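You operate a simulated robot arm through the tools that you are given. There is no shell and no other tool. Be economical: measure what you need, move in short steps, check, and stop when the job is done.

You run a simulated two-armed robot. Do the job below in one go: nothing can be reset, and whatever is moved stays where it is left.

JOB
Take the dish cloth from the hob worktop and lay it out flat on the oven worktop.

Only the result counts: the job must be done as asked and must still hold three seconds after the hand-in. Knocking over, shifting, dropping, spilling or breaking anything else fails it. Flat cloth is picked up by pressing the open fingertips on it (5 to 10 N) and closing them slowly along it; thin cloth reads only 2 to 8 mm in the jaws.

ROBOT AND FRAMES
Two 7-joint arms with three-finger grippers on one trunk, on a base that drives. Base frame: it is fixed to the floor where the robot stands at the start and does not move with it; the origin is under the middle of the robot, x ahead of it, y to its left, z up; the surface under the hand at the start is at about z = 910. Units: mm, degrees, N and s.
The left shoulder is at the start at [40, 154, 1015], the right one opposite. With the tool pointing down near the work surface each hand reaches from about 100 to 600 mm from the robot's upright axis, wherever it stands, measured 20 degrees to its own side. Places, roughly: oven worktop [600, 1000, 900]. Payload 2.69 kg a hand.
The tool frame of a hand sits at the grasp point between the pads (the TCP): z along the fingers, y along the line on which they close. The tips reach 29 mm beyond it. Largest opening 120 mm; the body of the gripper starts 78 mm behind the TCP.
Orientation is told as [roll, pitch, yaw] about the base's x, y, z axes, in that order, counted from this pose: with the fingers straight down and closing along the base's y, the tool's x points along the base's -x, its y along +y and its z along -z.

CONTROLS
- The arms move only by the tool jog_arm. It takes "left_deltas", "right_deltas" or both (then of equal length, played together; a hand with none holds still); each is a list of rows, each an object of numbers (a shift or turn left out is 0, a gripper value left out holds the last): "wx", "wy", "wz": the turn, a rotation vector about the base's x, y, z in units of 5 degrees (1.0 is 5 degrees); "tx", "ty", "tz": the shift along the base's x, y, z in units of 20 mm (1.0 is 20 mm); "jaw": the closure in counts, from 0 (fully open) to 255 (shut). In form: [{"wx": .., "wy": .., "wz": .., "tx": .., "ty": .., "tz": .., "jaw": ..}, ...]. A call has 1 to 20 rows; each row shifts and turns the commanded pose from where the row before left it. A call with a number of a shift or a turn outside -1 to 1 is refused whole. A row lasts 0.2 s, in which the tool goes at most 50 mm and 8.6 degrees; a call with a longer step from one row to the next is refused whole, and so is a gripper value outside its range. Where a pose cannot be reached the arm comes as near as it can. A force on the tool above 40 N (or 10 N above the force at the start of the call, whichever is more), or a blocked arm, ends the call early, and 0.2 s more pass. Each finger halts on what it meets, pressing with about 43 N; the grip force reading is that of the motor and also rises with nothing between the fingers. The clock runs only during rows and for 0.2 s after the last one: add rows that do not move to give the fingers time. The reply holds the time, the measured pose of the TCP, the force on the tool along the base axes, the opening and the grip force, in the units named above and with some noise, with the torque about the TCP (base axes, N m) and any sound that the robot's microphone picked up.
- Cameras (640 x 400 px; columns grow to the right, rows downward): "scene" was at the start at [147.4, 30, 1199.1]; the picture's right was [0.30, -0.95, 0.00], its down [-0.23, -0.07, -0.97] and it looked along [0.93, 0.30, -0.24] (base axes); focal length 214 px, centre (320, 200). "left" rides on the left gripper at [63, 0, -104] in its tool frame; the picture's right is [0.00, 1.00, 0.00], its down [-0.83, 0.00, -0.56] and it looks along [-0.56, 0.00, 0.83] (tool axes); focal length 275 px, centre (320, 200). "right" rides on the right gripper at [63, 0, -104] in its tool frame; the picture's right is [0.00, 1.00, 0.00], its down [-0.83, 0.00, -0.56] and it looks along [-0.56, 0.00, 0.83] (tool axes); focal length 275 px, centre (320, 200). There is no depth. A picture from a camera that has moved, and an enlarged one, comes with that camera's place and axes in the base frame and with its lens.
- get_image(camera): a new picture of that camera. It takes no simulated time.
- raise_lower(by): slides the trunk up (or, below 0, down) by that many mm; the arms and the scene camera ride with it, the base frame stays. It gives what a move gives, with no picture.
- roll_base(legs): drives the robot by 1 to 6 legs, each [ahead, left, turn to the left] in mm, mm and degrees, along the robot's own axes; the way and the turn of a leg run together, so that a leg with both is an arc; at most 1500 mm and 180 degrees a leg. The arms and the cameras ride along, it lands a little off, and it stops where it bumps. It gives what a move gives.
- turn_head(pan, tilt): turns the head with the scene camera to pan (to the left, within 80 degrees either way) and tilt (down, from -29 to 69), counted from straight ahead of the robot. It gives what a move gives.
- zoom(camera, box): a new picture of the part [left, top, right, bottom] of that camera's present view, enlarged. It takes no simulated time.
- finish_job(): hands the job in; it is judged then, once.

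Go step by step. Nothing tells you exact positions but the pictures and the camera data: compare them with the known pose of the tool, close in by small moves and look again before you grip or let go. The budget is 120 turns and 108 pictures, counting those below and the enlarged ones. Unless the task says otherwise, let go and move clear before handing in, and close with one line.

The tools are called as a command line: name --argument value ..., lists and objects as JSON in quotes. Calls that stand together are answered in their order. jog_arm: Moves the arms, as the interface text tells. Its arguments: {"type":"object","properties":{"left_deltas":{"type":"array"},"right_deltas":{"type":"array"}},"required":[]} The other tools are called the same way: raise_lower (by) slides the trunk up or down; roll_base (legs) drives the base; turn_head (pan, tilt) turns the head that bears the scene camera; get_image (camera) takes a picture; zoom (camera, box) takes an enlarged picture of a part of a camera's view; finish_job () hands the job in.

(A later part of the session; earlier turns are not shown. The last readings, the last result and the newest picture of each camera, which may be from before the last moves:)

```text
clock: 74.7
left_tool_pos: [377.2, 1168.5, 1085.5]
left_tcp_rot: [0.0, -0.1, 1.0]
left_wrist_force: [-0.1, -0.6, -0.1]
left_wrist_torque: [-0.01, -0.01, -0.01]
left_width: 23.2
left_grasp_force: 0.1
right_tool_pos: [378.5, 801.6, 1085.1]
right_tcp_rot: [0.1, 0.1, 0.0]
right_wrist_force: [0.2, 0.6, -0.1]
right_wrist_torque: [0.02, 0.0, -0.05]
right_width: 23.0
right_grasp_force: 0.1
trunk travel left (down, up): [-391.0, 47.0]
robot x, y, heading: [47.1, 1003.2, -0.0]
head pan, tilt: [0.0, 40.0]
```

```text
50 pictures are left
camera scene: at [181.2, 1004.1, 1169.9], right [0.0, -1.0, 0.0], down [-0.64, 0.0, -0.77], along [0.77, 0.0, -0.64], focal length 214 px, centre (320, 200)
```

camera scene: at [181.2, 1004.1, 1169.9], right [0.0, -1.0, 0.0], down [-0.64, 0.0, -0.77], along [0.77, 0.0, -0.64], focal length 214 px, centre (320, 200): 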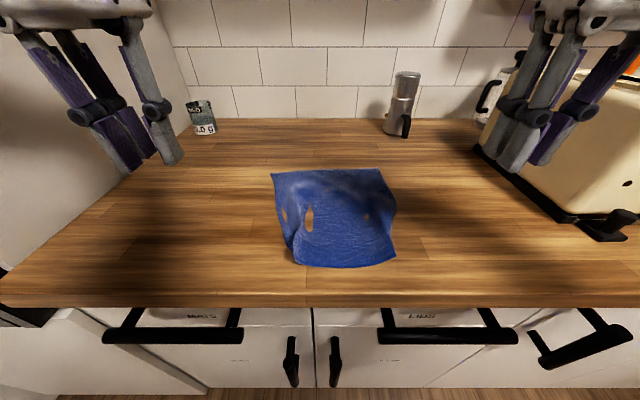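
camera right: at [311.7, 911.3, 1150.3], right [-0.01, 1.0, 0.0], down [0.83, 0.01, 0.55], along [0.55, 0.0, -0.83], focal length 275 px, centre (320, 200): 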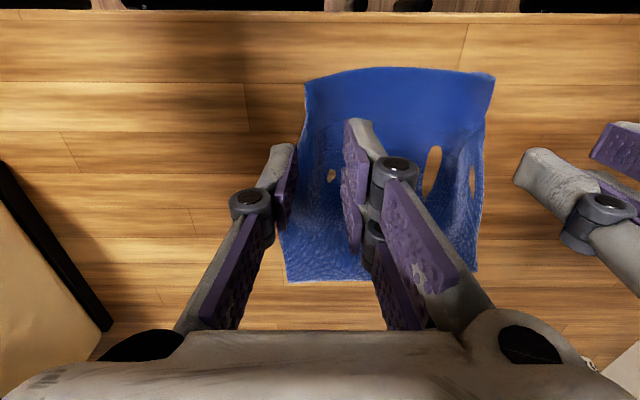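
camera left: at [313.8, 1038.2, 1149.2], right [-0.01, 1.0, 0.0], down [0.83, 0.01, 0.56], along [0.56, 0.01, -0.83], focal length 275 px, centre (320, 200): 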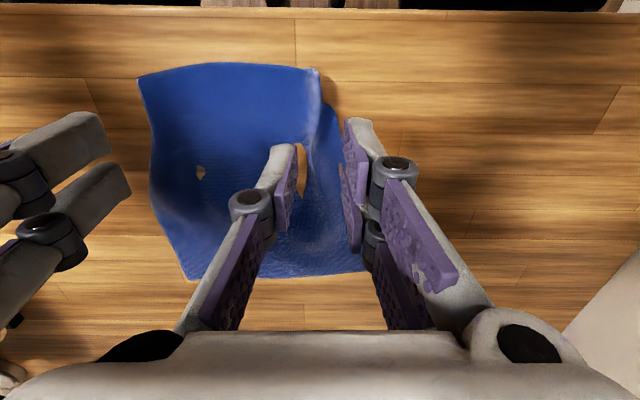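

zoom --camera "scene" --box '[240, 150, 432, 270]'

get_image --camera "left"

get_image --camera "right"

```text
3.33 times, centred on (336, 210) of scene
camera zoom: at [181.2, 1004.1, 1169.9], right [0.0, -1.0, 0.0], down [-0.64, 0.0, -0.77], along [0.77, 0.0, -0.64], focal length 715 px, centre (267, 167)
```

zoom: 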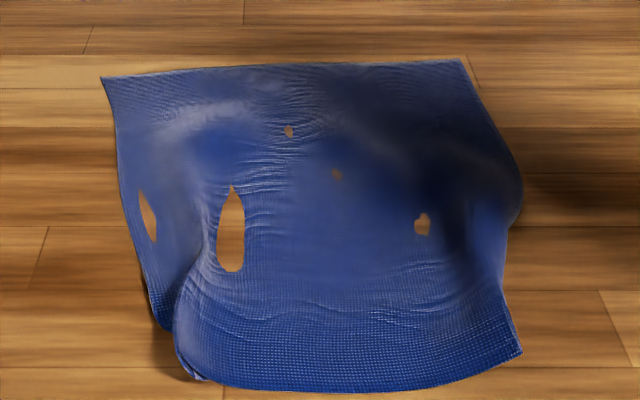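

```text
48 pictures are left
camera left: at [312.6, 1167.4, 1189.4], right [-0.01, 1.0, 0.0], down [0.83, 0.01, 0.56], along [0.56, 0.01, -0.83], focal length 275 px, centre (320, 200)
```

left: 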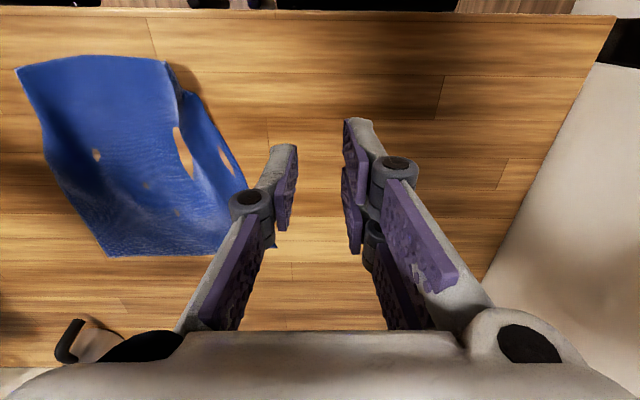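

```text
47 pictures are left
camera right: at [312.7, 801.6, 1189.0], right [-0.01, 1.0, 0.0], down [0.83, 0.01, 0.56], along [0.56, 0.0, -0.83], focal length 275 px, centre (320, 200)
```

right: 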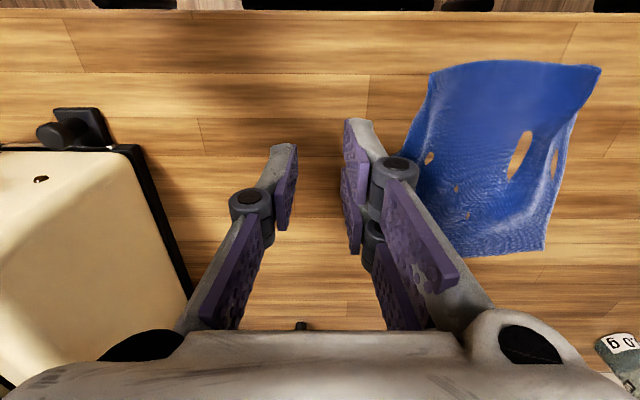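

The near-left corner looks tucked in a Z-fold next to where the left fingers were. I zoom in on it.

zoom --camera "left" --box '[0, 40, 260, 260]'

zoom --camera "right" --box '[400, 50, 640, 260]'

```text
1.82 times, centred on (130, 150) of left
camera zoom: at [312.6, 1167.4, 1189.4], right [-0.01, 1.0, 0.0], down [0.83, 0.01, 0.56], along [0.56, 0.01, -0.83], focal length 500 px, centre (666, 291)
```

zoom: 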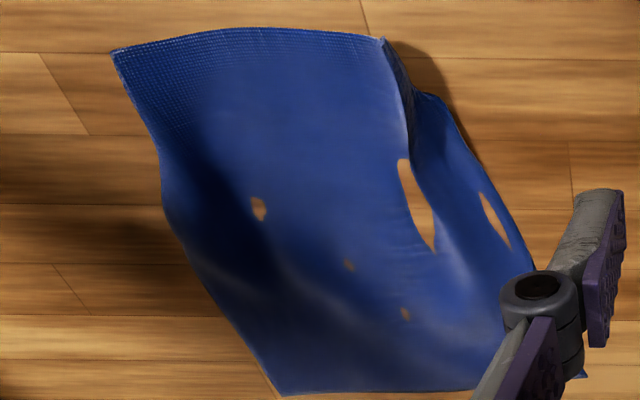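

```text
1.90 times, centred on (520, 155) of right
camera zoom: at [312.7, 801.6, 1189.0], right [-0.01, 1.0, 0.0], down [0.83, 0.01, 0.56], along [0.56, 0.0, -0.83], focal length 524 px, centre (-61, 286)
```

zoom: 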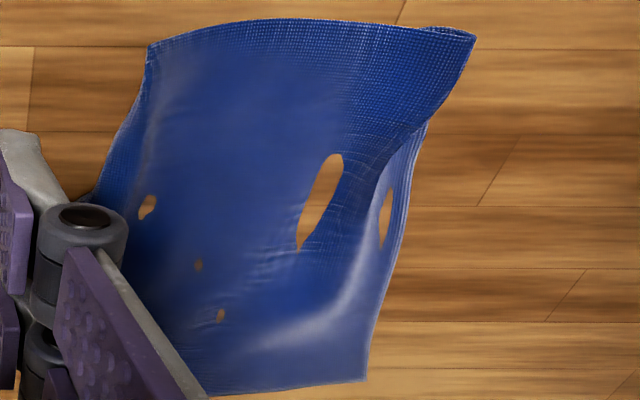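

The near-left strip is folded under the panel. I'll pin the right part with the closed right fingers and pull the visible left strip outward with the closed left fingertips.

jog_arm --left_deltas '[{"tx": 0.5, "ty": -1, "jaw": 255}, {"tx": 0.5, "ty": -1, "tz": -0.5}, {"tx": 0.5, "ty": -1, "tz": -1}, {"tx": 0.4, "ty": -1, "tz": -1}, {"ty": -1, "tz": -1}, {"ty": -0.95, "tz": -1}, {"tz": -1}, {"tz": -0.5}, {}]' --right_deltas '[{"tx": 0.4, "ty": 1, "jaw": 255}, {"tx": 0.4, "ty": 1, "tz": -0.5}, {"tx": 0.3, "ty": 1, "tz": -1}, {"ty": 1, "tz": -1}, {"ty": 1, "tz": -1}, {"ty": 0.8, "tz": -1}, {"tz": -1}, {"tz": -0.5}, {}]'

get_image --camera "left"

get_image --camera "right"

get_image --camera "scene"

```text
clock: 76.7
left_tool_pos: [416.4, 1051.3, 965.6]
left_tcp_rot: [-0.1, -0.2, 1.0]
left_wrist_force: [0.0, -0.2, 0.8]
left_wrist_torque: [0.0, 0.0, 0.01]
left_width: 0.0
left_grasp_force: 28.4
right_tool_pos: [399.0, 915.9, 963.8]
right_tcp_rot: [0.0, 0.0, 0.0]
right_wrist_force: [-0.1, -1.0, 0.6]
right_wrist_torque: [0.03, -0.02, -0.03]
right_width: 0.2
right_grasp_force: 28.4
trunk travel left (down, up): [-391.0, 47.0]
robot x, y, heading: [44.4, 1005.5, 0.0]
head pan, tilt: [0.0, 40.0]
```

```text
44 pictures are left
camera left: at [352.6, 1049.7, 1069.9], right [-0.01, 1.0, 0.0], down [0.83, 0.01, 0.56], along [0.56, 0.01, -0.83], focal length 275 px, centre (320, 200)
```

left: 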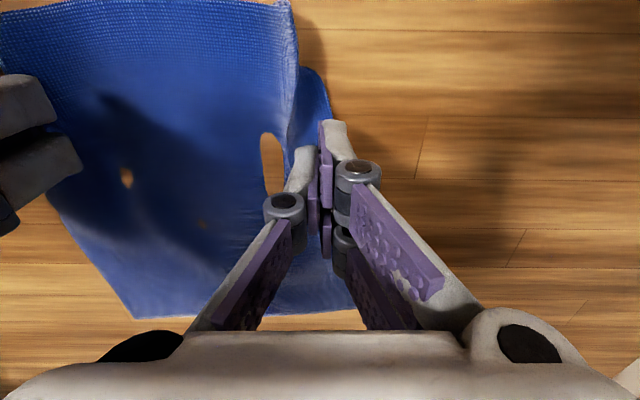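

```text
43 pictures are left
camera right: at [334.4, 916.4, 1069.0], right [-0.01, 1.0, 0.0], down [0.83, 0.01, 0.56], along [0.56, 0.0, -0.83], focal length 275 px, centre (320, 200)
```

right: 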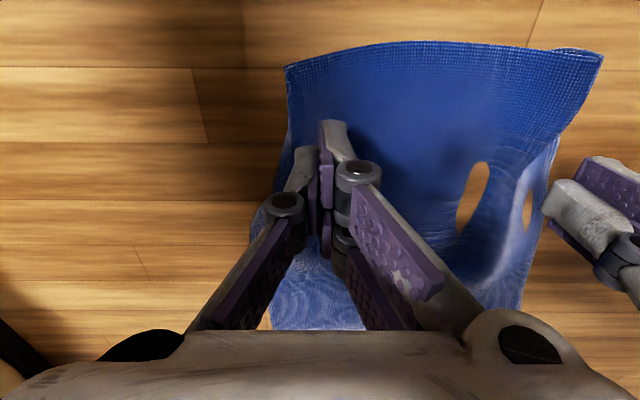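

```text
42 pictures are left
camera scene: at [181.2, 1004.1, 1169.9], right [0.0, -1.0, 0.0], down [-0.64, 0.0, -0.77], along [0.77, 0.0, -0.64], focal length 214 px, centre (320, 200)
```

scene: 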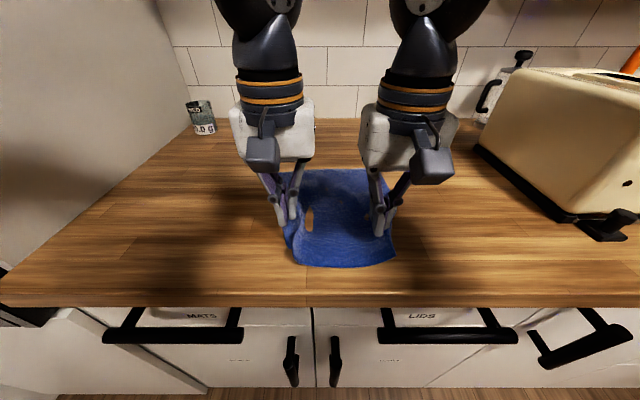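

Positions look right: left tips over the visible strip, right tips over the panel. I go down to contact.

jog_arm --left_deltas '[{"tz": -0.6}, {"tz": -0.5}, {"tz": -0.1}, {"tz": -0.1}, {}]' --right_deltas '[{"tz": -0.6}, {"tz": -0.5}, {"tz": -0.1}, {"tz": -0.05}, {}]'

```text
clock: 77.9
left_tool_pos: [414.9, 1051.4, 939.4]
left_tcp_rot: [0.0, -0.3, 1.1]
left_wrist_force: [-1.0, 0.3, 0.8]
left_wrist_torque: [0.02, 0.0, 0.0]
left_width: 0.2
left_grasp_force: 28.4
right_tool_pos: [399.4, 917.3, 939.9]
right_tcp_rot: [0.1, 0.0, 0.1]
right_wrist_force: [-1.2, 1.3, 2.6]
right_wrist_torque: [-0.01, -0.02, 0.0]
right_width: 0.3
right_grasp_force: 28.5
trunk travel left (down, up): [-391.0, 47.0]
robot x, y, heading: [43.9, 999.8, 0.3]
head pan, tilt: [0.0, 40.0]
```

jog_arm --left_deltas '[{"tz": -0.08}, {"tz": -0.05}, {}]' --right_deltas '[{"tz": -0.05}, {"tz": -0.03}, {}]'

```text
clock: 78.7
left_tool_pos: [413.4, 1050.2, 937.7]
left_tcp_rot: [0.1, -0.2, 1.0]
left_wrist_force: [0.8, -0.1, 2.2]
left_wrist_torque: [0.01, -0.03, -0.01]
left_width: 0.2
left_grasp_force: 28.8
right_tool_pos: [398.1, 917.1, 939.3]
right_tcp_rot: [0.0, 0.1, 0.1]
right_wrist_force: [0.4, 0.8, 1.6]
right_wrist_torque: [-0.03, 0.05, -0.02]
right_width: 0.2
right_grasp_force: 28.3
trunk travel left (down, up): [-391.0, 47.0]
robot x, y, heading: [42.4, 1005.0, -0.0]
head pan, tilt: [0.0, 40.0]
```

jog_arm --left_deltas '[{"tz": -0.06}, {"tz": -0.03}, {}]' --right_deltas '[{"tz": -0.06}, {"tz": -0.04}, {}]'

```text
clock: 79.5
left_tool_pos: [413.7, 1051.5, 937.7]
left_tcp_rot: [0.0, -0.4, 1.0]
left_wrist_force: [2.8, 2.4, 12.9]
left_wrist_torque: [0.08, 0.07, -0.05]
left_width: 0.0
left_grasp_force: 29.0
right_tool_pos: [398.5, 916.8, 938.0]
right_tcp_rot: [0.0, -0.1, 0.1]
right_wrist_force: [0.9, -4.0, 22.8]
right_wrist_torque: [-0.17, 0.12, 0.02]
right_width: 0.0
right_grasp_force: 28.2
trunk travel left (down, up): [-391.0, 47.0]
robot x, y, heading: [42.1, 1003.2, 0.2]
head pan, tilt: [0.0, 40.0]
```

Good pressure. Now I slide the left fingertips outward and slightly toward me.

jog_arm --left_deltas '[{"ty": 0.35, "tx": -0.1}, {"ty": 0.35, "tx": -0.1}, {"ty": 0.35, "tx": -0.1}, {"ty": 0.35, "tx": -0.1}, {"ty": 0.35, "tx": -0.1}, {"ty": 0.35, "tx": -0.1}, {}]'

get_image --camera "left"

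zoom --camera "scene" --box '[220, 150, 412, 270]'

```text
clock: 80.7
left_tool_pos: [405.1, 1080.8, 937.5]
left_tcp_rot: [-0.1, -0.5, 1.1]
left_wrist_force: [-1.9, 0.1, 16.3]
left_wrist_torque: [0.1, 0.23, 0.01]
left_width: 0.2
left_grasp_force: 28.5
right_tool_pos: [397.3, 918.1, 937.7]
right_tcp_rot: [0.1, -0.5, 0.1]
right_wrist_force: [-0.5, -2.1, 19.7]
right_wrist_torque: [-0.09, 0.2, 0.04]
right_width: 0.1
right_grasp_force: 27.9
trunk travel left (down, up): [-391.0, 47.0]
robot x, y, heading: [43.9, 1003.5, 0.3]
head pan, tilt: [0.0, 40.0]
stopped in row 5 (right hand): the force on the tool passed its limit at 41 N (the readings are from after the stop); the commanded pose is now the measured one
```

```text
41 pictures are left
camera left: at [340.7, 1080.4, 1041.0], right [-0.01, 1.0, 0.0], down [0.83, 0.01, 0.56], along [0.56, 0.01, -0.83], focal length 275 px, centre (320, 200)
```

left: 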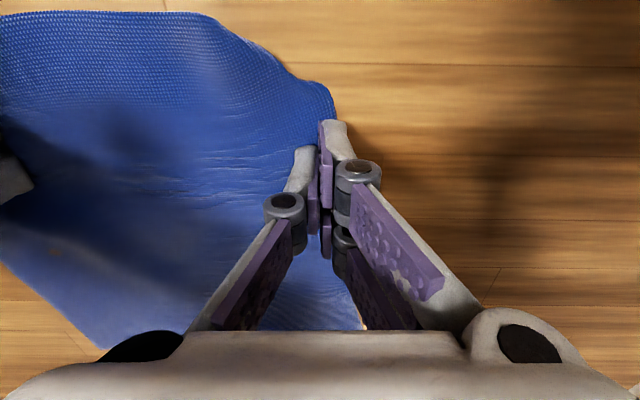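

```text
3.33 times, centred on (316, 210) of scene
camera zoom: at [179.4, 1003.7, 1169.8], right [0.0, -1.0, 0.0], down [-0.64, 0.0, -0.77], along [0.77, 0.0, -0.64], focal length 715 px, centre (333, 167)
```

zoom: 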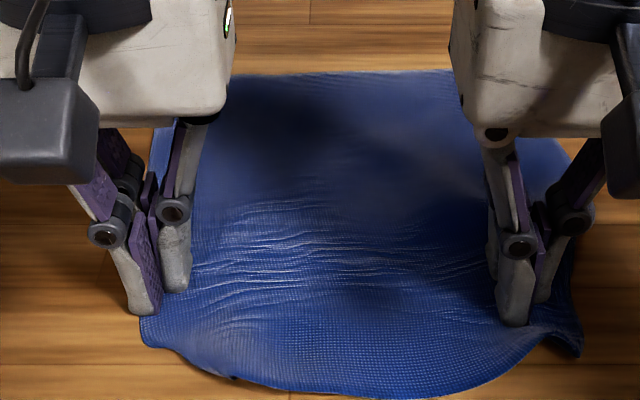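

That pulled the fold out very well. I ease the right pressure and slide the left tips a little more toward the near-left corner.

jog_arm --left_deltas '[{"ty": 0.15, "tx": -0.25}, {"ty": 0.15, "tx": -0.25}, {"ty": 0.15, "tx": -0.25}, {"ty": 0.1, "tx": -0.25}, {}]' --right_deltas '[{"tz": 0.03}, {}, {}, {}, {}]'

get_image --camera "left"

get_image --camera "right"

zoom --camera "scene" --box '[220, 150, 412, 270]'

```text
clock: 81.9
left_tool_pos: [386.4, 1092.2, 937.8]
left_tcp_rot: [-0.1, -0.4, 1.0]
left_wrist_force: [6.0, -10.1, 17.0]
left_wrist_torque: [-0.28, -0.15, 0.04]
left_width: 0.2
left_grasp_force: 28.9
right_tool_pos: [398.0, 916.6, 937.7]
right_tcp_rot: [0.1, -0.3, 0.1]
right_wrist_force: [-2.5, 7.2, 14.7]
right_wrist_torque: [0.14, 0.14, 0.29]
right_width: 0.0
right_grasp_force: 28.7
trunk travel left (down, up): [-391.0, 47.0]
robot x, y, heading: [44.5, 1002.7, 0.2]
head pan, tilt: [0.0, 40.0]
```

```text
39 pictures are left
camera left: at [322.5, 1091.6, 1041.0], right [-0.01, 1.0, 0.0], down [0.83, 0.01, 0.56], along [0.56, 0.01, -0.83], focal length 275 px, centre (320, 200)
```

left: 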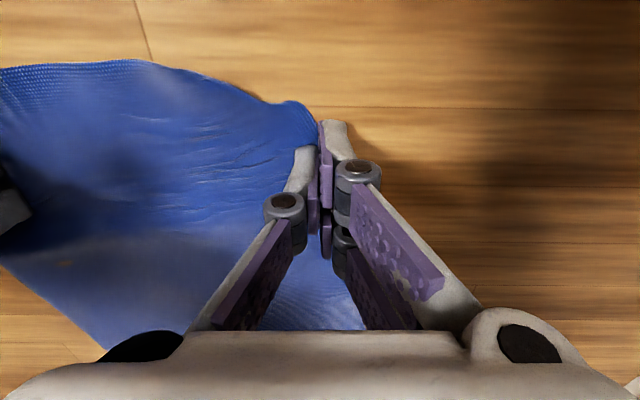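

```text
38 pictures are left
camera right: at [333.2, 917.3, 1042.3], right [-0.01, 1.0, 0.0], down [0.83, 0.0, 0.56], along [0.56, 0.01, -0.83], focal length 275 px, centre (320, 200)
```

right: 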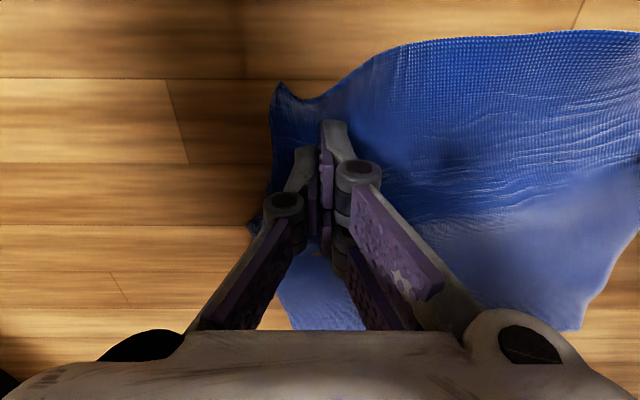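

```text
3.33 times, centred on (316, 210) of scene
camera zoom: at [180.3, 1003.8, 1170.1], right [0.0, -1.0, 0.0], down [-0.64, 0.0, -0.77], along [0.77, 0.0, -0.64], focal length 715 px, centre (333, 167)
```

zoom: 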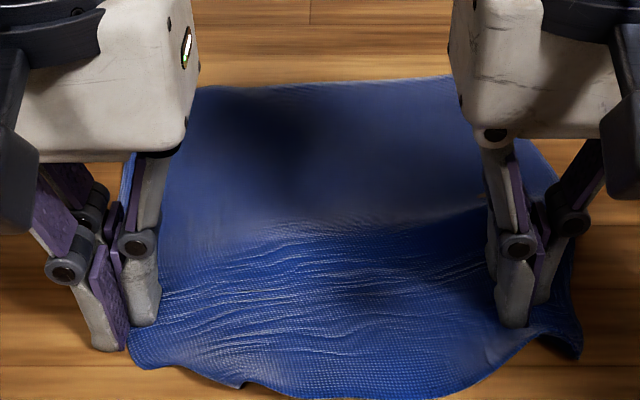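

The left side is spread and taut. Now I lift the right tips, reposition near the right corner and slide it outward while the left hand holds.

jog_arm --right_deltas '[{"tz": 0.6}, {"tx": -0.7, "ty": -0.5}, {"tz": -0.5}, {"tz": -0.1}, {"tz": -0.03}, {}]'

```text
clock: 83.3
left_tool_pos: [385.8, 1093.6, 937.4]
left_tcp_rot: [-0.1, -0.4, 1.0]
left_wrist_force: [5.7, -0.9, 23.5]
left_wrist_torque: [-0.02, -0.14, -0.02]
left_width: 0.1
left_grasp_force: 28.4
right_tool_pos: [384.1, 906.1, 937.7]
right_tcp_rot: [0.1, -0.3, 0.1]
right_wrist_force: [-1.3, -2.2, 18.1]
right_wrist_torque: [0.09, 0.15, 0.03]
right_width: 0.0
right_grasp_force: 28.9
trunk travel left (down, up): [-391.0, 47.0]
robot x, y, heading: [40.3, 1000.5, 0.0]
head pan, tilt: [0.0, 40.0]
```

jog_arm --right_deltas '[{"ty": -0.3, "tx": -0.05}, {"ty": -0.3, "tx": -0.05}, {"ty": -0.3, "tx": -0.05}, {"ty": -0.2, "tx": -0.1}, {}]'

get_image --camera "right"

zoom --camera "scene" --box '[220, 150, 412, 270]'

```text
clock: 84.5
left_tool_pos: [386.1, 1093.6, 937.4]
left_tcp_rot: [0.0, -0.4, 0.9]
left_wrist_force: [3.2, -10.0, 18.6]
left_wrist_torque: [-0.22, -0.09, 0.02]
left_width: 0.0
left_grasp_force: 27.8
right_tool_pos: [380.3, 886.6, 938.5]
right_tcp_rot: [0.2, -0.4, 0.0]
right_wrist_force: [5.4, 15.5, 35.9]
right_wrist_torque: [0.66, 0.25, -0.11]
right_width: 0.2
right_grasp_force: 28.4
trunk travel left (down, up): [-391.0, 47.0]
robot x, y, heading: [44.3, 1000.8, 0.2]
head pan, tilt: [0.0, 40.0]
```

```text
36 pictures are left
camera right: at [314.6, 886.4, 1041.9], right [-0.01, 1.0, 0.0], down [0.83, 0.0, 0.56], along [0.56, 0.01, -0.83], focal length 275 px, centre (320, 200)
```

right: 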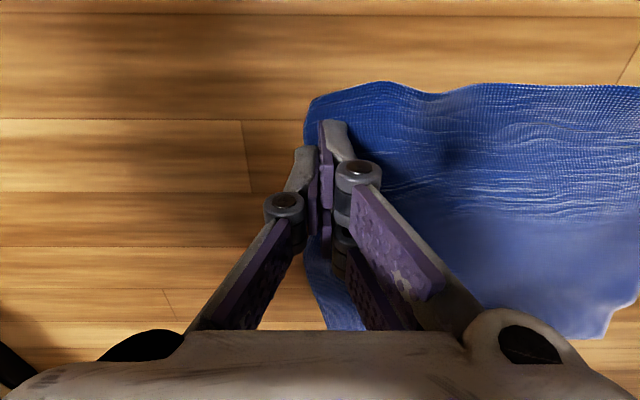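

```text
3.33 times, centred on (316, 210) of scene
camera zoom: at [179.9, 1005.0, 1170.3], right [0.0, -1.0, 0.0], down [-0.64, 0.0, -0.77], along [0.77, 0.0, -0.64], focal length 715 px, centre (333, 167)
```

zoom: 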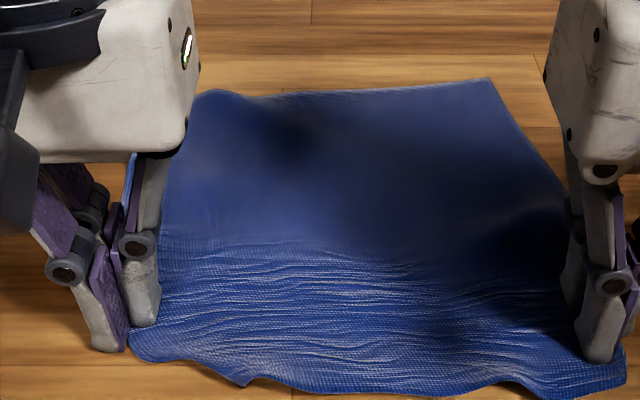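

Both near corners are now spread. I lift both hands straight up and away and inspect.

jog_arm --left_deltas '[{"tz": 0.6}, {"tz": 1}, {"tz": 1}, {"tz": 1}, {"tz": 1, "ty": 1}, {"tz": 1, "ty": 1}, {"tz": 1, "ty": 1}, {"ty": 1}, {"ty": 1}, {}]' --right_deltas '[{"tz": 0.6}, {"tz": 1}, {"tz": 1}, {"tz": 1}, {"tz": 1, "ty": -1}, {"tz": 1, "ty": -1}, {"tz": 1, "ty": -1}, {"ty": -1}, {}, {}]'

get_image --camera "scene"

zoom --camera "scene" --box '[236, 150, 428, 270]'

get_image --camera "left"

get_image --camera "right"

```text
clock: 86.7
left_tool_pos: [385.6, 1192.7, 1067.9]
left_tcp_rot: [0.0, -0.4, 1.0]
left_wrist_force: [-0.3, -0.4, 0.1]
left_wrist_torque: [0.03, 0.02, -0.01]
left_width: 0.0
left_grasp_force: 28.5
right_tool_pos: [380.5, 804.2, 1068.6]
right_tcp_rot: [0.1, -0.1, 0.2]
right_wrist_force: [-0.9, 0.4, 0.4]
right_wrist_torque: [0.02, -0.04, 0.01]
right_width: 0.0
right_grasp_force: 28.1
trunk travel left (down, up): [-391.0, 47.0]
robot x, y, heading: [46.1, 1002.0, 0.2]
head pan, tilt: [0.0, 40.0]
```

```text
34 pictures are left
camera scene: at [181.3, 1003.7, 1169.9], right [0.0, -1.0, 0.0], down [-0.64, 0.0, -0.77], along [0.77, 0.0, -0.64], focal length 214 px, centre (320, 200)
```

scene: 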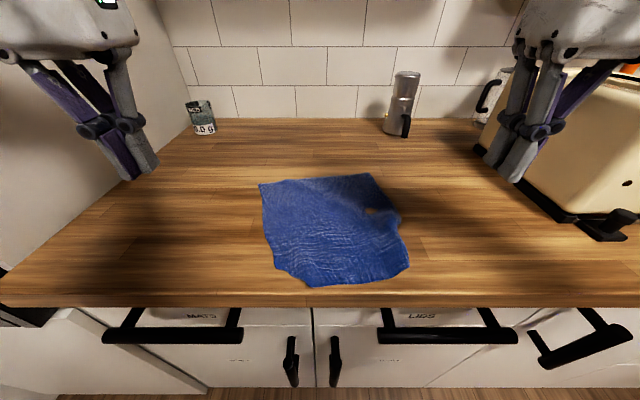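

```text
3.33 times, centred on (332, 210) of scene
camera zoom: at [181.3, 1003.7, 1169.9], right [0.0, -1.0, 0.0], down [-0.64, 0.0, -0.77], along [0.77, 0.0, -0.64], focal length 715 px, centre (280, 167)
```

zoom: 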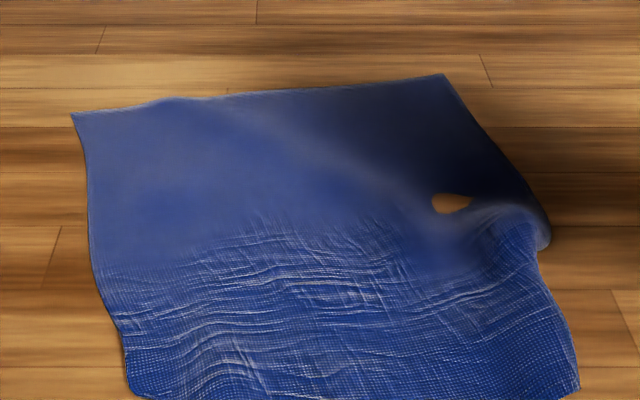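

```text
32 pictures are left
camera left: at [321.4, 1191.7, 1171.6], right [-0.01, 1.0, 0.0], down [0.83, 0.01, 0.56], along [0.56, 0.01, -0.83], focal length 275 px, centre (320, 200)
```

left: 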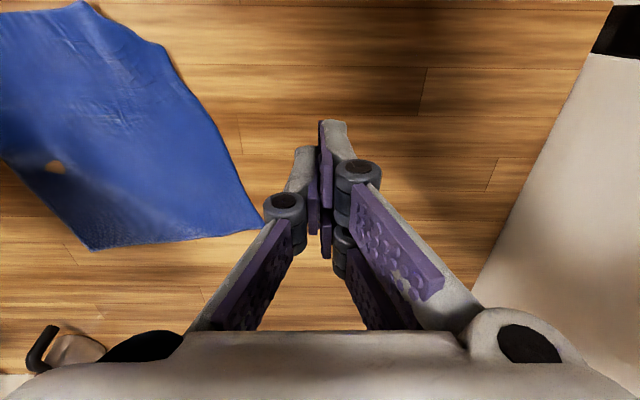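

```text
31 pictures are left
camera right: at [315.3, 804.2, 1172.9], right [-0.01, 1.0, 0.0], down [0.83, 0.0, 0.56], along [0.56, 0.01, -0.83], focal length 275 px, centre (320, 200)
```

right: 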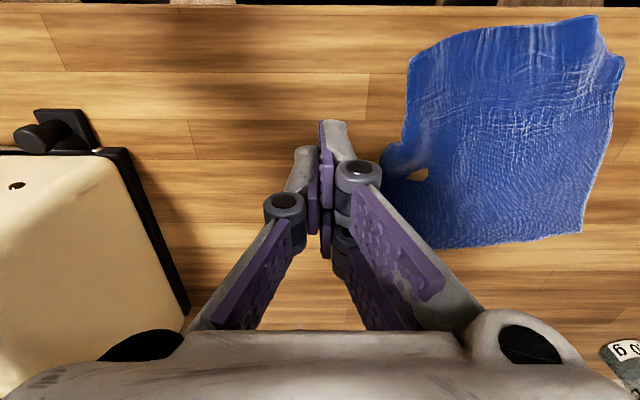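

The cloth is nearly flat; there's a small hump at the right border and possibly a tucked near-left corner. I look closer with the head tilted further down.

turn_head --pan 0 --tilt 55

zoom --camera "scene" --box '[224, 110, 448, 250]'

```text
clock: 87.5
left_tool_pos: [384.3, 1192.8, 1068.7]
left_tcp_rot: [0.0, -0.2, 1.0]
left_wrist_force: [-0.2, -0.6, 0.0]
left_wrist_torque: [0.0, 0.01, -0.03]
left_width: 0.0
left_grasp_force: 28.6
right_tool_pos: [380.6, 804.8, 1069.8]
right_tcp_rot: [0.1, 0.0, 0.0]
right_wrist_force: [0.2, 1.2, 0.7]
right_wrist_torque: [0.01, 0.04, -0.04]
right_width: 0.1
right_grasp_force: 28.4
trunk travel left (down, up): [-391.0, 47.0]
robot x, y, heading: [46.5, 999.6, -0.1]
head pan, tilt: [0.0, 55.0]
```

```text
2.86 times, centred on (336, 180) of scene
camera zoom: at [168.4, 1004.0, 1149.2], right [0.0, -1.0, 0.0], down [-0.82, 0.0, -0.57], along [0.57, 0.0, -0.82], focal length 613 px, centre (274, 257)
```

zoom: 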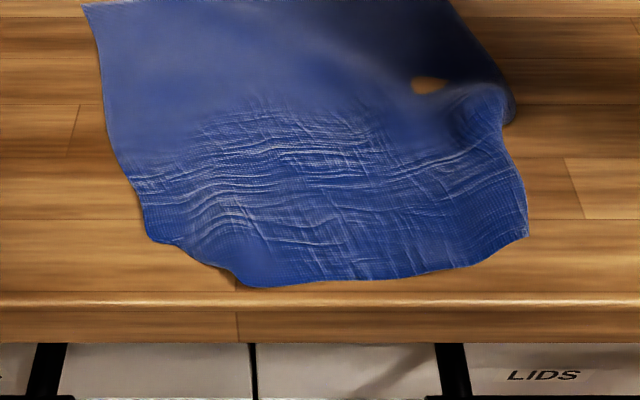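

The near-left corner is tucked under. Dragging the whole cloth away from me from its far corners should unroll that flap and straighten the hump, so I bring the closed tips above both far corners.

jog_arm --left_deltas '[{"tx": 0.9, "ty": -0.6}, {"tx": 0.9, "ty": -0.6, "wy": -0.5}, {"tx": 0.9, "ty": -0.6, "wy": -0.5}, {"tx": 0.9, "ty": -0.6, "wy": -0.5}, {"tx": 0.9, "ty": -0.6, "wy": -0.5}, {"tx": 0.9, "ty": -0.6, "wy": -0.5}, {"tx": 0.9, "ty": -0.5, "wy": -0.5}, {"tx": 0.8, "ty": -0.5, "tz": -0.5}, {"tz": -1}, {"tz": -1}, {"tz": -1}, {"tz": -1}, {"tz": -0.8}, {}]' --right_deltas '[{"tx": 1, "ty": 0.5}, {"tx": 1, "ty": 0.7, "wy": -0.5}, {"tx": 1, "ty": 0.7, "wy": -0.5}, {"tx": 1, "ty": 0.7, "wy": -0.5}, {"tx": 1, "ty": 0.7, "wy": -0.5}, {"tx": 1, "ty": 0.7, "wy": -0.5}, {"tx": 1, "ty": 0.7, "wy": -0.5}, {"tx": 1, "ty": 0.7, "tz": -0.5}, {"tx": 0.8, "tz": -1}, {"tz": -1}, {"tz": -1}, {"tz": -1}, {"tz": -0.8}, {}]'

turn_head --pan 0 --tilt 40

get_image --camera "scene"

get_image --camera "left"

get_image --camera "right"

```text
clock: 90.5
left_tool_pos: [528.2, 1101.4, 963.0]
left_tcp_rot: [-0.3, -15.3, 1.1]
left_wrist_force: [-0.6, -0.1, -0.7]
left_wrist_torque: [0.0, 0.01, 0.0]
left_width: 0.0
left_grasp_force: 28.8
right_tool_pos: [557.5, 912.1, 961.0]
right_tcp_rot: [0.0, -15.0, 0.1]
right_wrist_force: [0.2, 0.5, 0.5]
right_wrist_torque: [-0.03, 0.04, 0.01]
right_width: 0.0
right_grasp_force: 28.5
trunk travel left (down, up): [-391.0, 47.0]
robot x, y, heading: [47.3, 1002.9, 0.1]
head pan, tilt: [0.0, 55.0]
```

```text
clock: 91.3
left_tool_pos: [529.2, 1100.6, 963.1]
left_tcp_rot: [-0.3, -15.3, 1.1]
left_wrist_force: [-0.6, 0.6, 0.1]
left_wrist_torque: [0.0, 0.0, -0.01]
left_width: 0.0
left_grasp_force: 28.6
right_tool_pos: [558.0, 914.7, 961.4]
right_tcp_rot: [0.0, -15.1, 0.1]
right_wrist_force: [-0.3, 0.5, 0.6]
right_wrist_torque: [0.01, -0.01, -0.03]
right_width: 0.0
right_grasp_force: 29.0
trunk travel left (down, up): [-391.0, 47.0]
robot x, y, heading: [45.3, 998.9, 0.1]
head pan, tilt: [0.0, 40.0]
```

```text
29 pictures are left
camera scene: at [181.3, 1004.0, 1169.8], right [0.0, -1.0, 0.0], down [-0.64, 0.0, -0.77], along [0.77, 0.0, -0.64], focal length 214 px, centre (320, 200)
```

scene: 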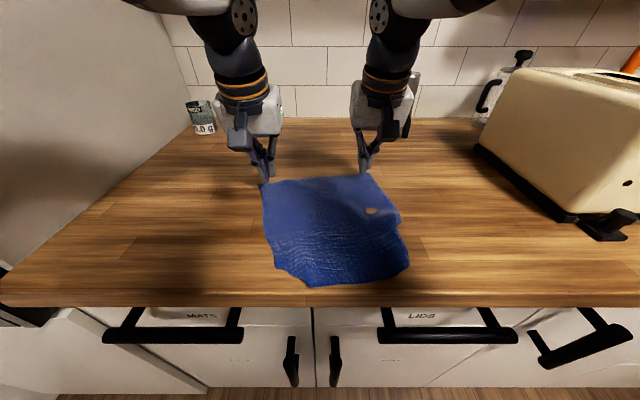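

```text
28 pictures are left
camera left: at [440.2, 1100.0, 1046.2], right [-0.01, 1.0, 0.0], down [0.66, 0.01, 0.76], along [0.76, 0.01, -0.66], focal length 275 px, centre (320, 200)
```

left: 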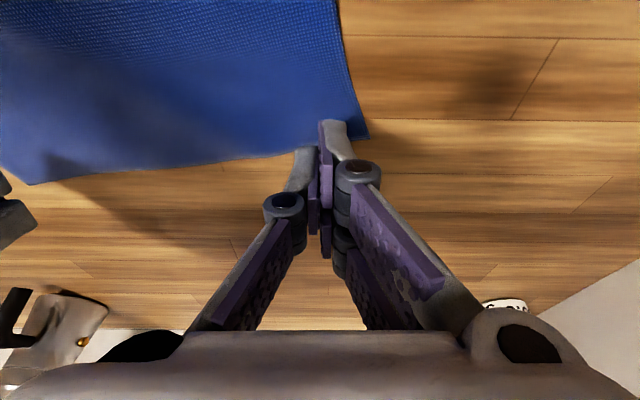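

```text
27 pictures are left
camera right: at [467.2, 912.8, 1046.5], right [-0.01, 1.0, 0.0], down [0.66, 0.0, 0.75], along [0.75, 0.0, -0.66], focal length 275 px, centre (320, 200)
```

right: 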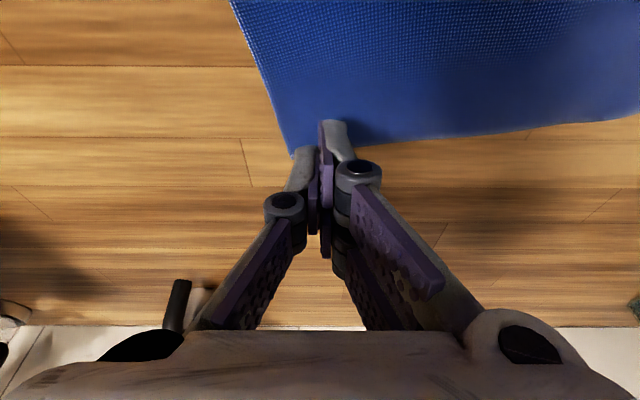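

The tips sit slightly too close to the far edge, so I shift both 13 mm inward and press down.

jog_arm --left_deltas '[{"tx": -0.7}, {"tz": -0.6}, {"tz": -0.4}, {"tz": -0.1}, {"tz": -0.1}, {}]' --right_deltas '[{"tx": -0.65}, {"tz": -0.6}, {"tz": -0.3}, {"tz": -0.1}, {"tz": -0.1}, {}]'

```text
clock: 92.7
left_tool_pos: [513.0, 1099.7, 942.8]
left_tcp_rot: [-0.4, -15.8, 1.0]
left_wrist_force: [3.0, 3.0, 33.2]
left_wrist_torque: [0.29, 0.28, -0.07]
left_width: 0.0
left_grasp_force: 28.4
right_tool_pos: [541.4, 913.5, 942.4]
right_tcp_rot: [-0.1, -15.3, 0.1]
right_wrist_force: [0.0, -0.4, 1.3]
right_wrist_torque: [0.04, 0.0, -0.02]
right_width: 0.0
right_grasp_force: 29.2
trunk travel left (down, up): [-391.0, 47.0]
robot x, y, heading: [47.2, 1002.4, 0.1]
head pan, tilt: [0.0, 40.0]
```

jog_arm --left_deltas '[{"tz": 0.08}, {}, {}]' --right_deltas '[{"tz": -0.05}, {"tz": -0.05}, {}]'

```text
clock: 93.5
left_tool_pos: [512.5, 1099.5, 943.0]
left_tcp_rot: [-0.4, -15.4, 1.2]
left_wrist_force: [6.4, -0.8, 26.4]
left_wrist_torque: [0.12, 0.16, -0.08]
left_width: 0.0
left_grasp_force: 28.4
right_tool_pos: [542.6, 913.5, 942.0]
right_tcp_rot: [0.1, -15.5, 0.0]
right_wrist_force: [-4.4, 0.3, 23.7]
right_wrist_torque: [0.07, 0.46, -0.03]
right_width: 0.0
right_grasp_force: 28.5
trunk travel left (down, up): [-391.0, 47.0]
robot x, y, heading: [48.2, 1001.1, 0.0]
head pan, tilt: [0.0, 40.0]
```

I ease a touch and slide both hands away from me together, diverging slightly.

jog_arm --left_deltas '[{"tz": 0.05}, {"tx": 0.35}, {"tx": 0.4}, {"tx": 0.4}, {"tx": 0.4}, {"tx": 0.4}, {"tx": 0.4}, {}]' --right_deltas '[{"tz": 0.04}, {"tx": 0.35}, {"tx": 0.4}, {"tx": 0.4}, {"tx": 0.4}, {"tx": 0.4}, {"tx": 0.4}, {}]'

get_image --camera "scene"

```text
clock: 95.3
left_tool_pos: [558.0, 1101.8, 942.9]
left_tcp_rot: [-0.3, -15.4, 1.1]
left_wrist_force: [-0.8, -1.2, 4.9]
left_wrist_torque: [-0.01, 0.1, 0.05]
left_width: 0.0
left_grasp_force: 28.4
right_tool_pos: [587.2, 912.8, 942.2]
right_tcp_rot: [0.0, -15.5, 0.1]
right_wrist_force: [-7.6, 0.5, 31.4]
right_wrist_torque: [0.03, 0.67, 0.0]
right_width: 0.1
right_grasp_force: 28.5
trunk travel left (down, up): [-391.0, 47.0]
robot x, y, heading: [44.5, 1001.9, 0.1]
head pan, tilt: [0.0, 40.0]
```

```text
26 pictures are left
camera scene: at [177.9, 1004.2, 1170.4], right [0.0, -1.0, 0.0], down [-0.64, 0.0, -0.77], along [0.77, 0.0, -0.64], focal length 214 px, centre (320, 200)
```

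scene: 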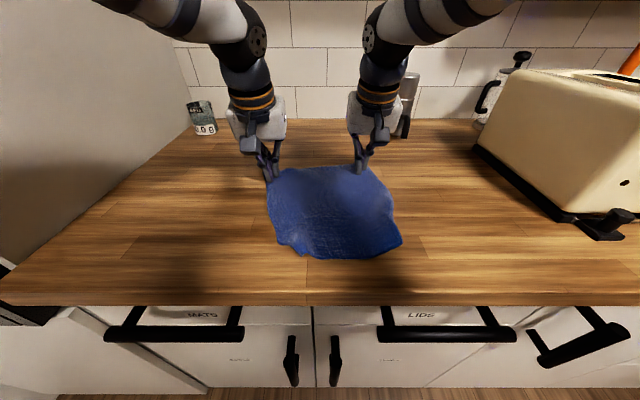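

The hump has flattened and the cloth moved along. I drag another 36 mm.

jog_arm --left_deltas '[{"tz": -0.03}, {"tx": 0.35}, {"tx": 0.35}, {"tx": 0.35}, {"tx": 0.35}, {"tx": 0.4}, {}]' --right_deltas '[{"tz": 0.04}, {"tx": 0.35}, {"tx": 0.35}, {"tx": 0.35}, {"tx": 0.35}, {"tx": 0.4}, {}]'

zoom --camera "scene" --box '[236, 145, 428, 265]'

```text
clock: 96.9
left_tool_pos: [595.8, 1101.2, 942.3]
left_tcp_rot: [-0.3, -15.5, 1.1]
left_wrist_force: [-3.3, -1.0, 16.0]
left_wrist_torque: [0.09, 0.31, 0.04]
left_width: 0.2
left_grasp_force: 29.1
right_tool_pos: [622.8, 912.2, 942.9]
right_tcp_rot: [0.1, -15.1, 0.0]
right_wrist_force: [-2.8, -0.5, 12.3]
right_wrist_torque: [0.02, 0.23, -0.01]
right_width: 0.0
right_grasp_force: 27.6
trunk travel left (down, up): [-391.0, 47.0]
robot x, y, heading: [45.1, 1000.2, 0.1]
head pan, tilt: [0.0, 40.0]
```

```text
3.33 times, centred on (332, 205) of scene
camera zoom: at [178.6, 1003.9, 1170.2], right [0.0, -1.0, 0.0], down [-0.64, 0.0, -0.77], along [0.77, 0.0, -0.64], focal length 715 px, centre (280, 183)
```

zoom: 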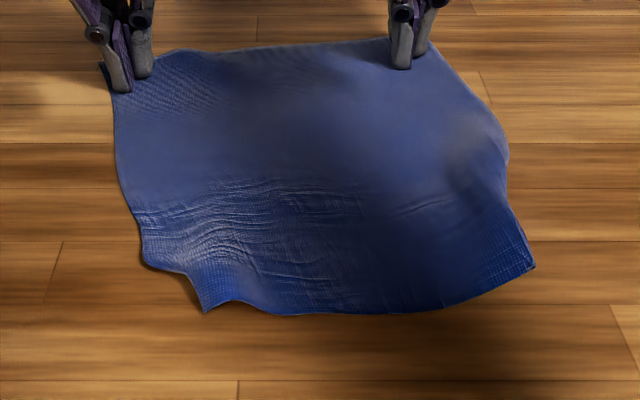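

The tucked corner has come out (at about 396, 1039) but is drawn inward. I now pin the near-right area and pull the near-left corner outward.

jog_arm --left_deltas '[{"tz": 0.7}, {"tz": 1, "wy": 0.5}, {"tx": -1, "wy": 0.5, "tz": 1}, {"tx": -1, "wy": 0.5}, {"tx": -1, "wy": 0.5}, {"tx": -1, "wy": 0.5}, {"tx": -1, "ty": -0.5, "wy": 0.5}, {"tx": -1, "ty": -0.5}, {"tx": -1, "ty": -0.5}, {"tx": -1, "ty": -0.5}, {"tx": -0.6, "ty": -0.5}, {"tz": -0.8}, {"tz": -0.8}, {}]' --right_deltas '[{"tz": 0.7}, {"tz": 1, "wy": 0.5}, {"tx": -1, "wy": 0.5, "tz": 1}, {"tx": -1, "wy": 0.5}, {"tx": -1, "wy": 0.5}, {"tx": -1, "wy": 0.5}, {"tx": -1, "wy": 0.5}, {"tx": -1}, {"tx": -1}, {"tx": -1, "ty": -0.25}, {"tx": -0.7, "ty": -0.25}, {"tz": -0.8}, {"tz": -0.8}, {}]'

get_image --camera "left"

zoom --camera "scene" --box '[236, 145, 428, 265]'

```text
clock: 99.9
left_tool_pos: [425.9, 1051.2, 961.3]
left_tcp_rot: [-0.2, -0.3, 1.0]
left_wrist_force: [0.2, 0.0, 1.0]
left_wrist_torque: [-0.02, 0.02, 0.03]
left_width: 0.1
left_grasp_force: 28.6
right_tool_pos: [450.8, 904.1, 961.9]
right_tcp_rot: [0.2, 0.0, 0.1]
right_wrist_force: [0.6, 0.5, -1.0]
right_wrist_torque: [-0.01, 0.0, 0.01]
right_width: 0.1
right_grasp_force: 28.4
trunk travel left (down, up): [-391.0, 47.0]
robot x, y, heading: [47.3, 999.9, 0.1]
head pan, tilt: [0.0, 40.0]
```

```text
24 pictures are left
camera left: at [362.4, 1049.8, 1065.6], right [-0.01, 1.0, 0.0], down [0.83, 0.01, 0.56], along [0.56, 0.01, -0.83], focal length 275 px, centre (320, 200)
```

left: 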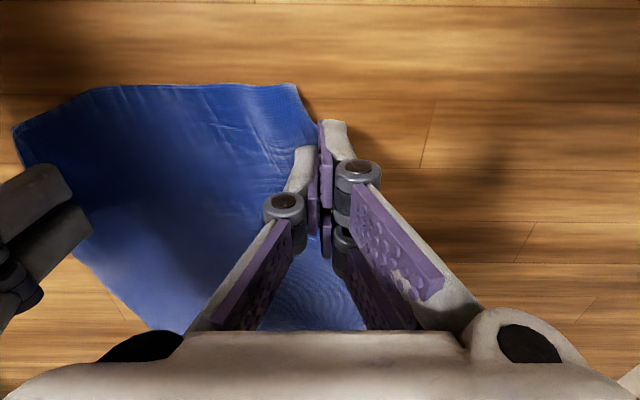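

```text
3.33 times, centred on (332, 205) of scene
camera zoom: at [181.2, 1004.1, 1169.9], right [0.0, -1.0, 0.0], down [-0.64, 0.0, -0.77], along [0.77, 0.0, -0.64], focal length 715 px, centre (280, 183)
```

zoom: 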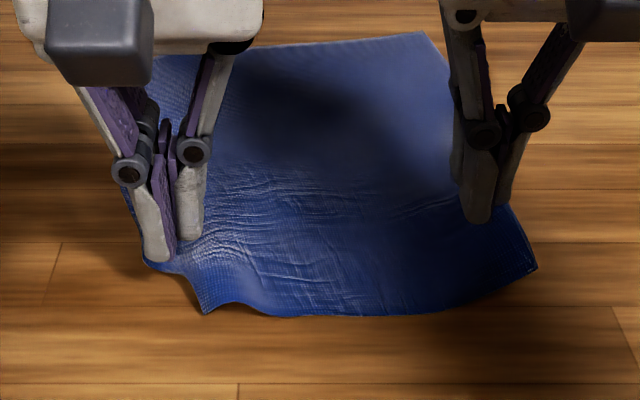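

The corner is at about (393, 1036), so I shift the left tips onto it at (409, 1034) and press both hands down.

jog_arm --left_deltas '[{"tx": -0.85, "ty": -0.85}, {"tz": -0.6}, {"tz": -0.4}, {"tz": -0.12}, {"tz": -0.05}, {}]' --right_deltas '[{}, {"tz": -0.6}, {"tz": -0.4}, {"tz": -0.12}, {"tz": -0.05}, {}]'

```text
clock: 101.3
left_tool_pos: [407.7, 1034.4, 938.5]
left_tcp_rot: [-0.1, -0.3, 1.1]
left_wrist_force: [0.6, 0.1, -0.4]
left_wrist_torque: [-0.02, 0.01, -0.02]
left_width: 0.0
left_grasp_force: 28.6
right_tool_pos: [451.7, 903.6, 940.2]
right_tcp_rot: [0.1, -0.2, 0.1]
right_wrist_force: [-0.1, -0.3, 1.6]
right_wrist_torque: [0.0, -0.01, 0.0]
right_width: 0.1
right_grasp_force: 27.9
trunk travel left (down, up): [-391.0, 47.0]
robot x, y, heading: [41.9, 997.4, 0.1]
head pan, tilt: [0.0, 40.0]
```

jog_arm --left_deltas '[{"tz": -0.06}, {"tz": -0.05}, {}]' --right_deltas '[{"tz": -0.07}, {"tz": -0.05}, {}]'

```text
clock: 102.1
left_tool_pos: [409.0, 1034.0, 937.9]
left_tcp_rot: [-0.2, -0.5, 1.0]
left_wrist_force: [1.9, -0.5, 10.6]
left_wrist_torque: [0.01, -0.1, -0.02]
left_width: 0.0
left_grasp_force: 28.5
right_tool_pos: [452.5, 903.4, 937.8]
right_tcp_rot: [0.1, -0.4, 0.1]
right_wrist_force: [-0.7, -0.1, 11.4]
right_wrist_torque: [-0.04, 0.14, -0.02]
right_width: 0.0
right_grasp_force: 28.3
trunk travel left (down, up): [-391.0, 47.0]
robot x, y, heading: [44.4, 1002.9, 0.1]
head pan, tilt: [0.0, 40.0]
```

Good pressure on both. I slide the left corner outward by about 65 mm and slightly toward me.

jog_arm --left_deltas '[{"ty": 0.4, "tx": -0.05}, {"ty": 0.4, "tx": -0.05}, {"ty": 0.4, "tx": -0.05}, {"ty": 0.4, "tx": -0.05}, {"ty": 0.4, "tx": -0.1}, {"ty": 0.4, "tx": -0.1}, {"ty": 0.4, "tx": -0.1}, {"ty": 0.4, "tx": -0.1}, {}]'

get_image --camera "left"

zoom --camera "scene" --box '[236, 145, 428, 265]'

```text
clock: 104.1
left_tool_pos: [393.8, 1099.4, 936.8]
left_tcp_rot: [0.0, -0.3, 1.1]
left_wrist_force: [-0.2, -0.6, 0.0]
left_wrist_torque: [-0.01, -0.01, 0.0]
left_width: 0.0
left_grasp_force: 28.0
right_tool_pos: [451.2, 902.6, 938.0]
right_tcp_rot: [0.1, -0.3, 0.1]
right_wrist_force: [-0.9, 0.1, 27.7]
right_wrist_torque: [-0.02, 0.25, 0.01]
right_width: 0.0
right_grasp_force: 28.4
trunk travel left (down, up): [-391.0, 47.0]
robot x, y, heading: [43.6, 1000.3, 0.4]
head pan, tilt: [0.0, 40.0]
```

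```text
22 pictures are left
camera left: at [330.6, 1097.8, 1041.5], right [-0.01, 1.0, 0.0], down [0.83, 0.01, 0.56], along [0.56, 0.01, -0.83], focal length 275 px, centre (320, 200)
```

left: 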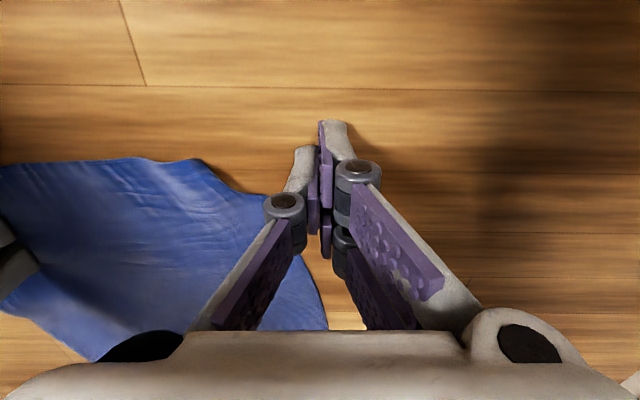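

```text
3.33 times, centred on (332, 205) of scene
camera zoom: at [179.8, 1004.4, 1170.1], right [0.0, -1.0, 0.0], down [-0.64, 0.0, -0.77], along [0.77, 0.0, -0.64], focal length 715 px, centre (280, 183)
```

zoom: 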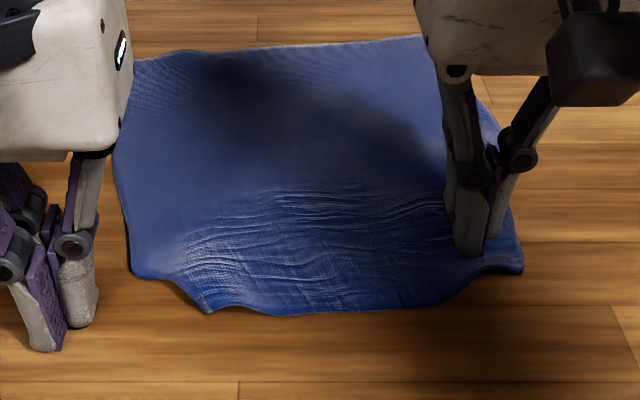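

The left tips slipped off. I go back to the corner and press harder this time.

jog_arm --left_deltas '[{"tz": 1}, {"tz": 0.5, "ty": -0.9, "tx": 0.3}, {"ty": -1, "tx": 0.4}, {"ty": -1, "tx": 0.3}, {"ty": -0.5}, {"tz": -0.7}, {"tz": -0.6}, {"tz": -0.12}, {}]' --right_deltas '[{"tz": 0.03}, {}, {}, {}, {}, {}, {}, {}, {}]'

get_image --camera "left"

```text
clock: 106.1
left_tool_pos: [416.5, 1029.6, 940.1]
left_tcp_rot: [0.0, -0.3, 1.0]
left_wrist_force: [0.8, 0.0, 0.7]
left_wrist_torque: [-0.01, -0.02, 0.02]
left_width: 0.1
left_grasp_force: 28.6
right_tool_pos: [450.9, 902.8, 938.5]
right_tcp_rot: [0.1, -0.2, 0.0]
right_wrist_force: [-0.7, -1.2, 24.8]
right_wrist_torque: [-0.05, 0.26, 0.0]
right_width: 0.0
right_grasp_force: 28.5
trunk travel left (down, up): [-391.0, 47.0]
robot x, y, heading: [45.7, 1002.0, 0.0]
head pan, tilt: [0.0, 40.0]
```

```text
20 pictures are left
camera left: at [351.1, 1028.6, 1043.4], right [-0.01, 1.0, 0.0], down [0.83, 0.01, 0.56], along [0.56, 0.01, -0.83], focal length 275 px, centre (320, 200)
```

left: 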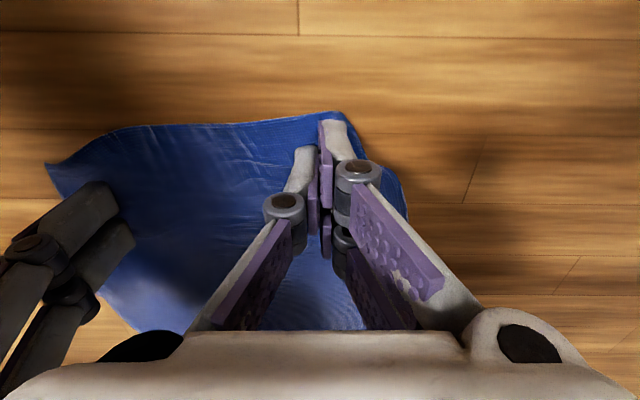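

The tips are well inside the corner now. I press to about 20 N and pull outward, adding a little downward bias.

jog_arm --left_deltas '[{"tz": -0.1}, {"tz": -0.08}, {}]'

```text
clock: 106.9
left_tool_pos: [415.1, 1030.2, 937.8]
left_tcp_rot: [-0.2, -0.6, 1.1]
left_wrist_force: [-2.9, 2.2, 33.9]
left_wrist_torque: [0.28, 0.48, -0.04]
left_width: 0.0
left_grasp_force: 28.4
right_tool_pos: [451.1, 903.2, 939.1]
right_tcp_rot: [0.0, -0.2, 0.1]
right_wrist_force: [3.0, -0.7, 9.5]
right_wrist_torque: [-0.07, -0.01, -0.01]
right_width: 0.0
right_grasp_force: 29.1
trunk travel left (down, up): [-391.0, 47.0]
robot x, y, heading: [43.7, 1000.6, 0.2]
head pan, tilt: [0.0, 40.0]
```

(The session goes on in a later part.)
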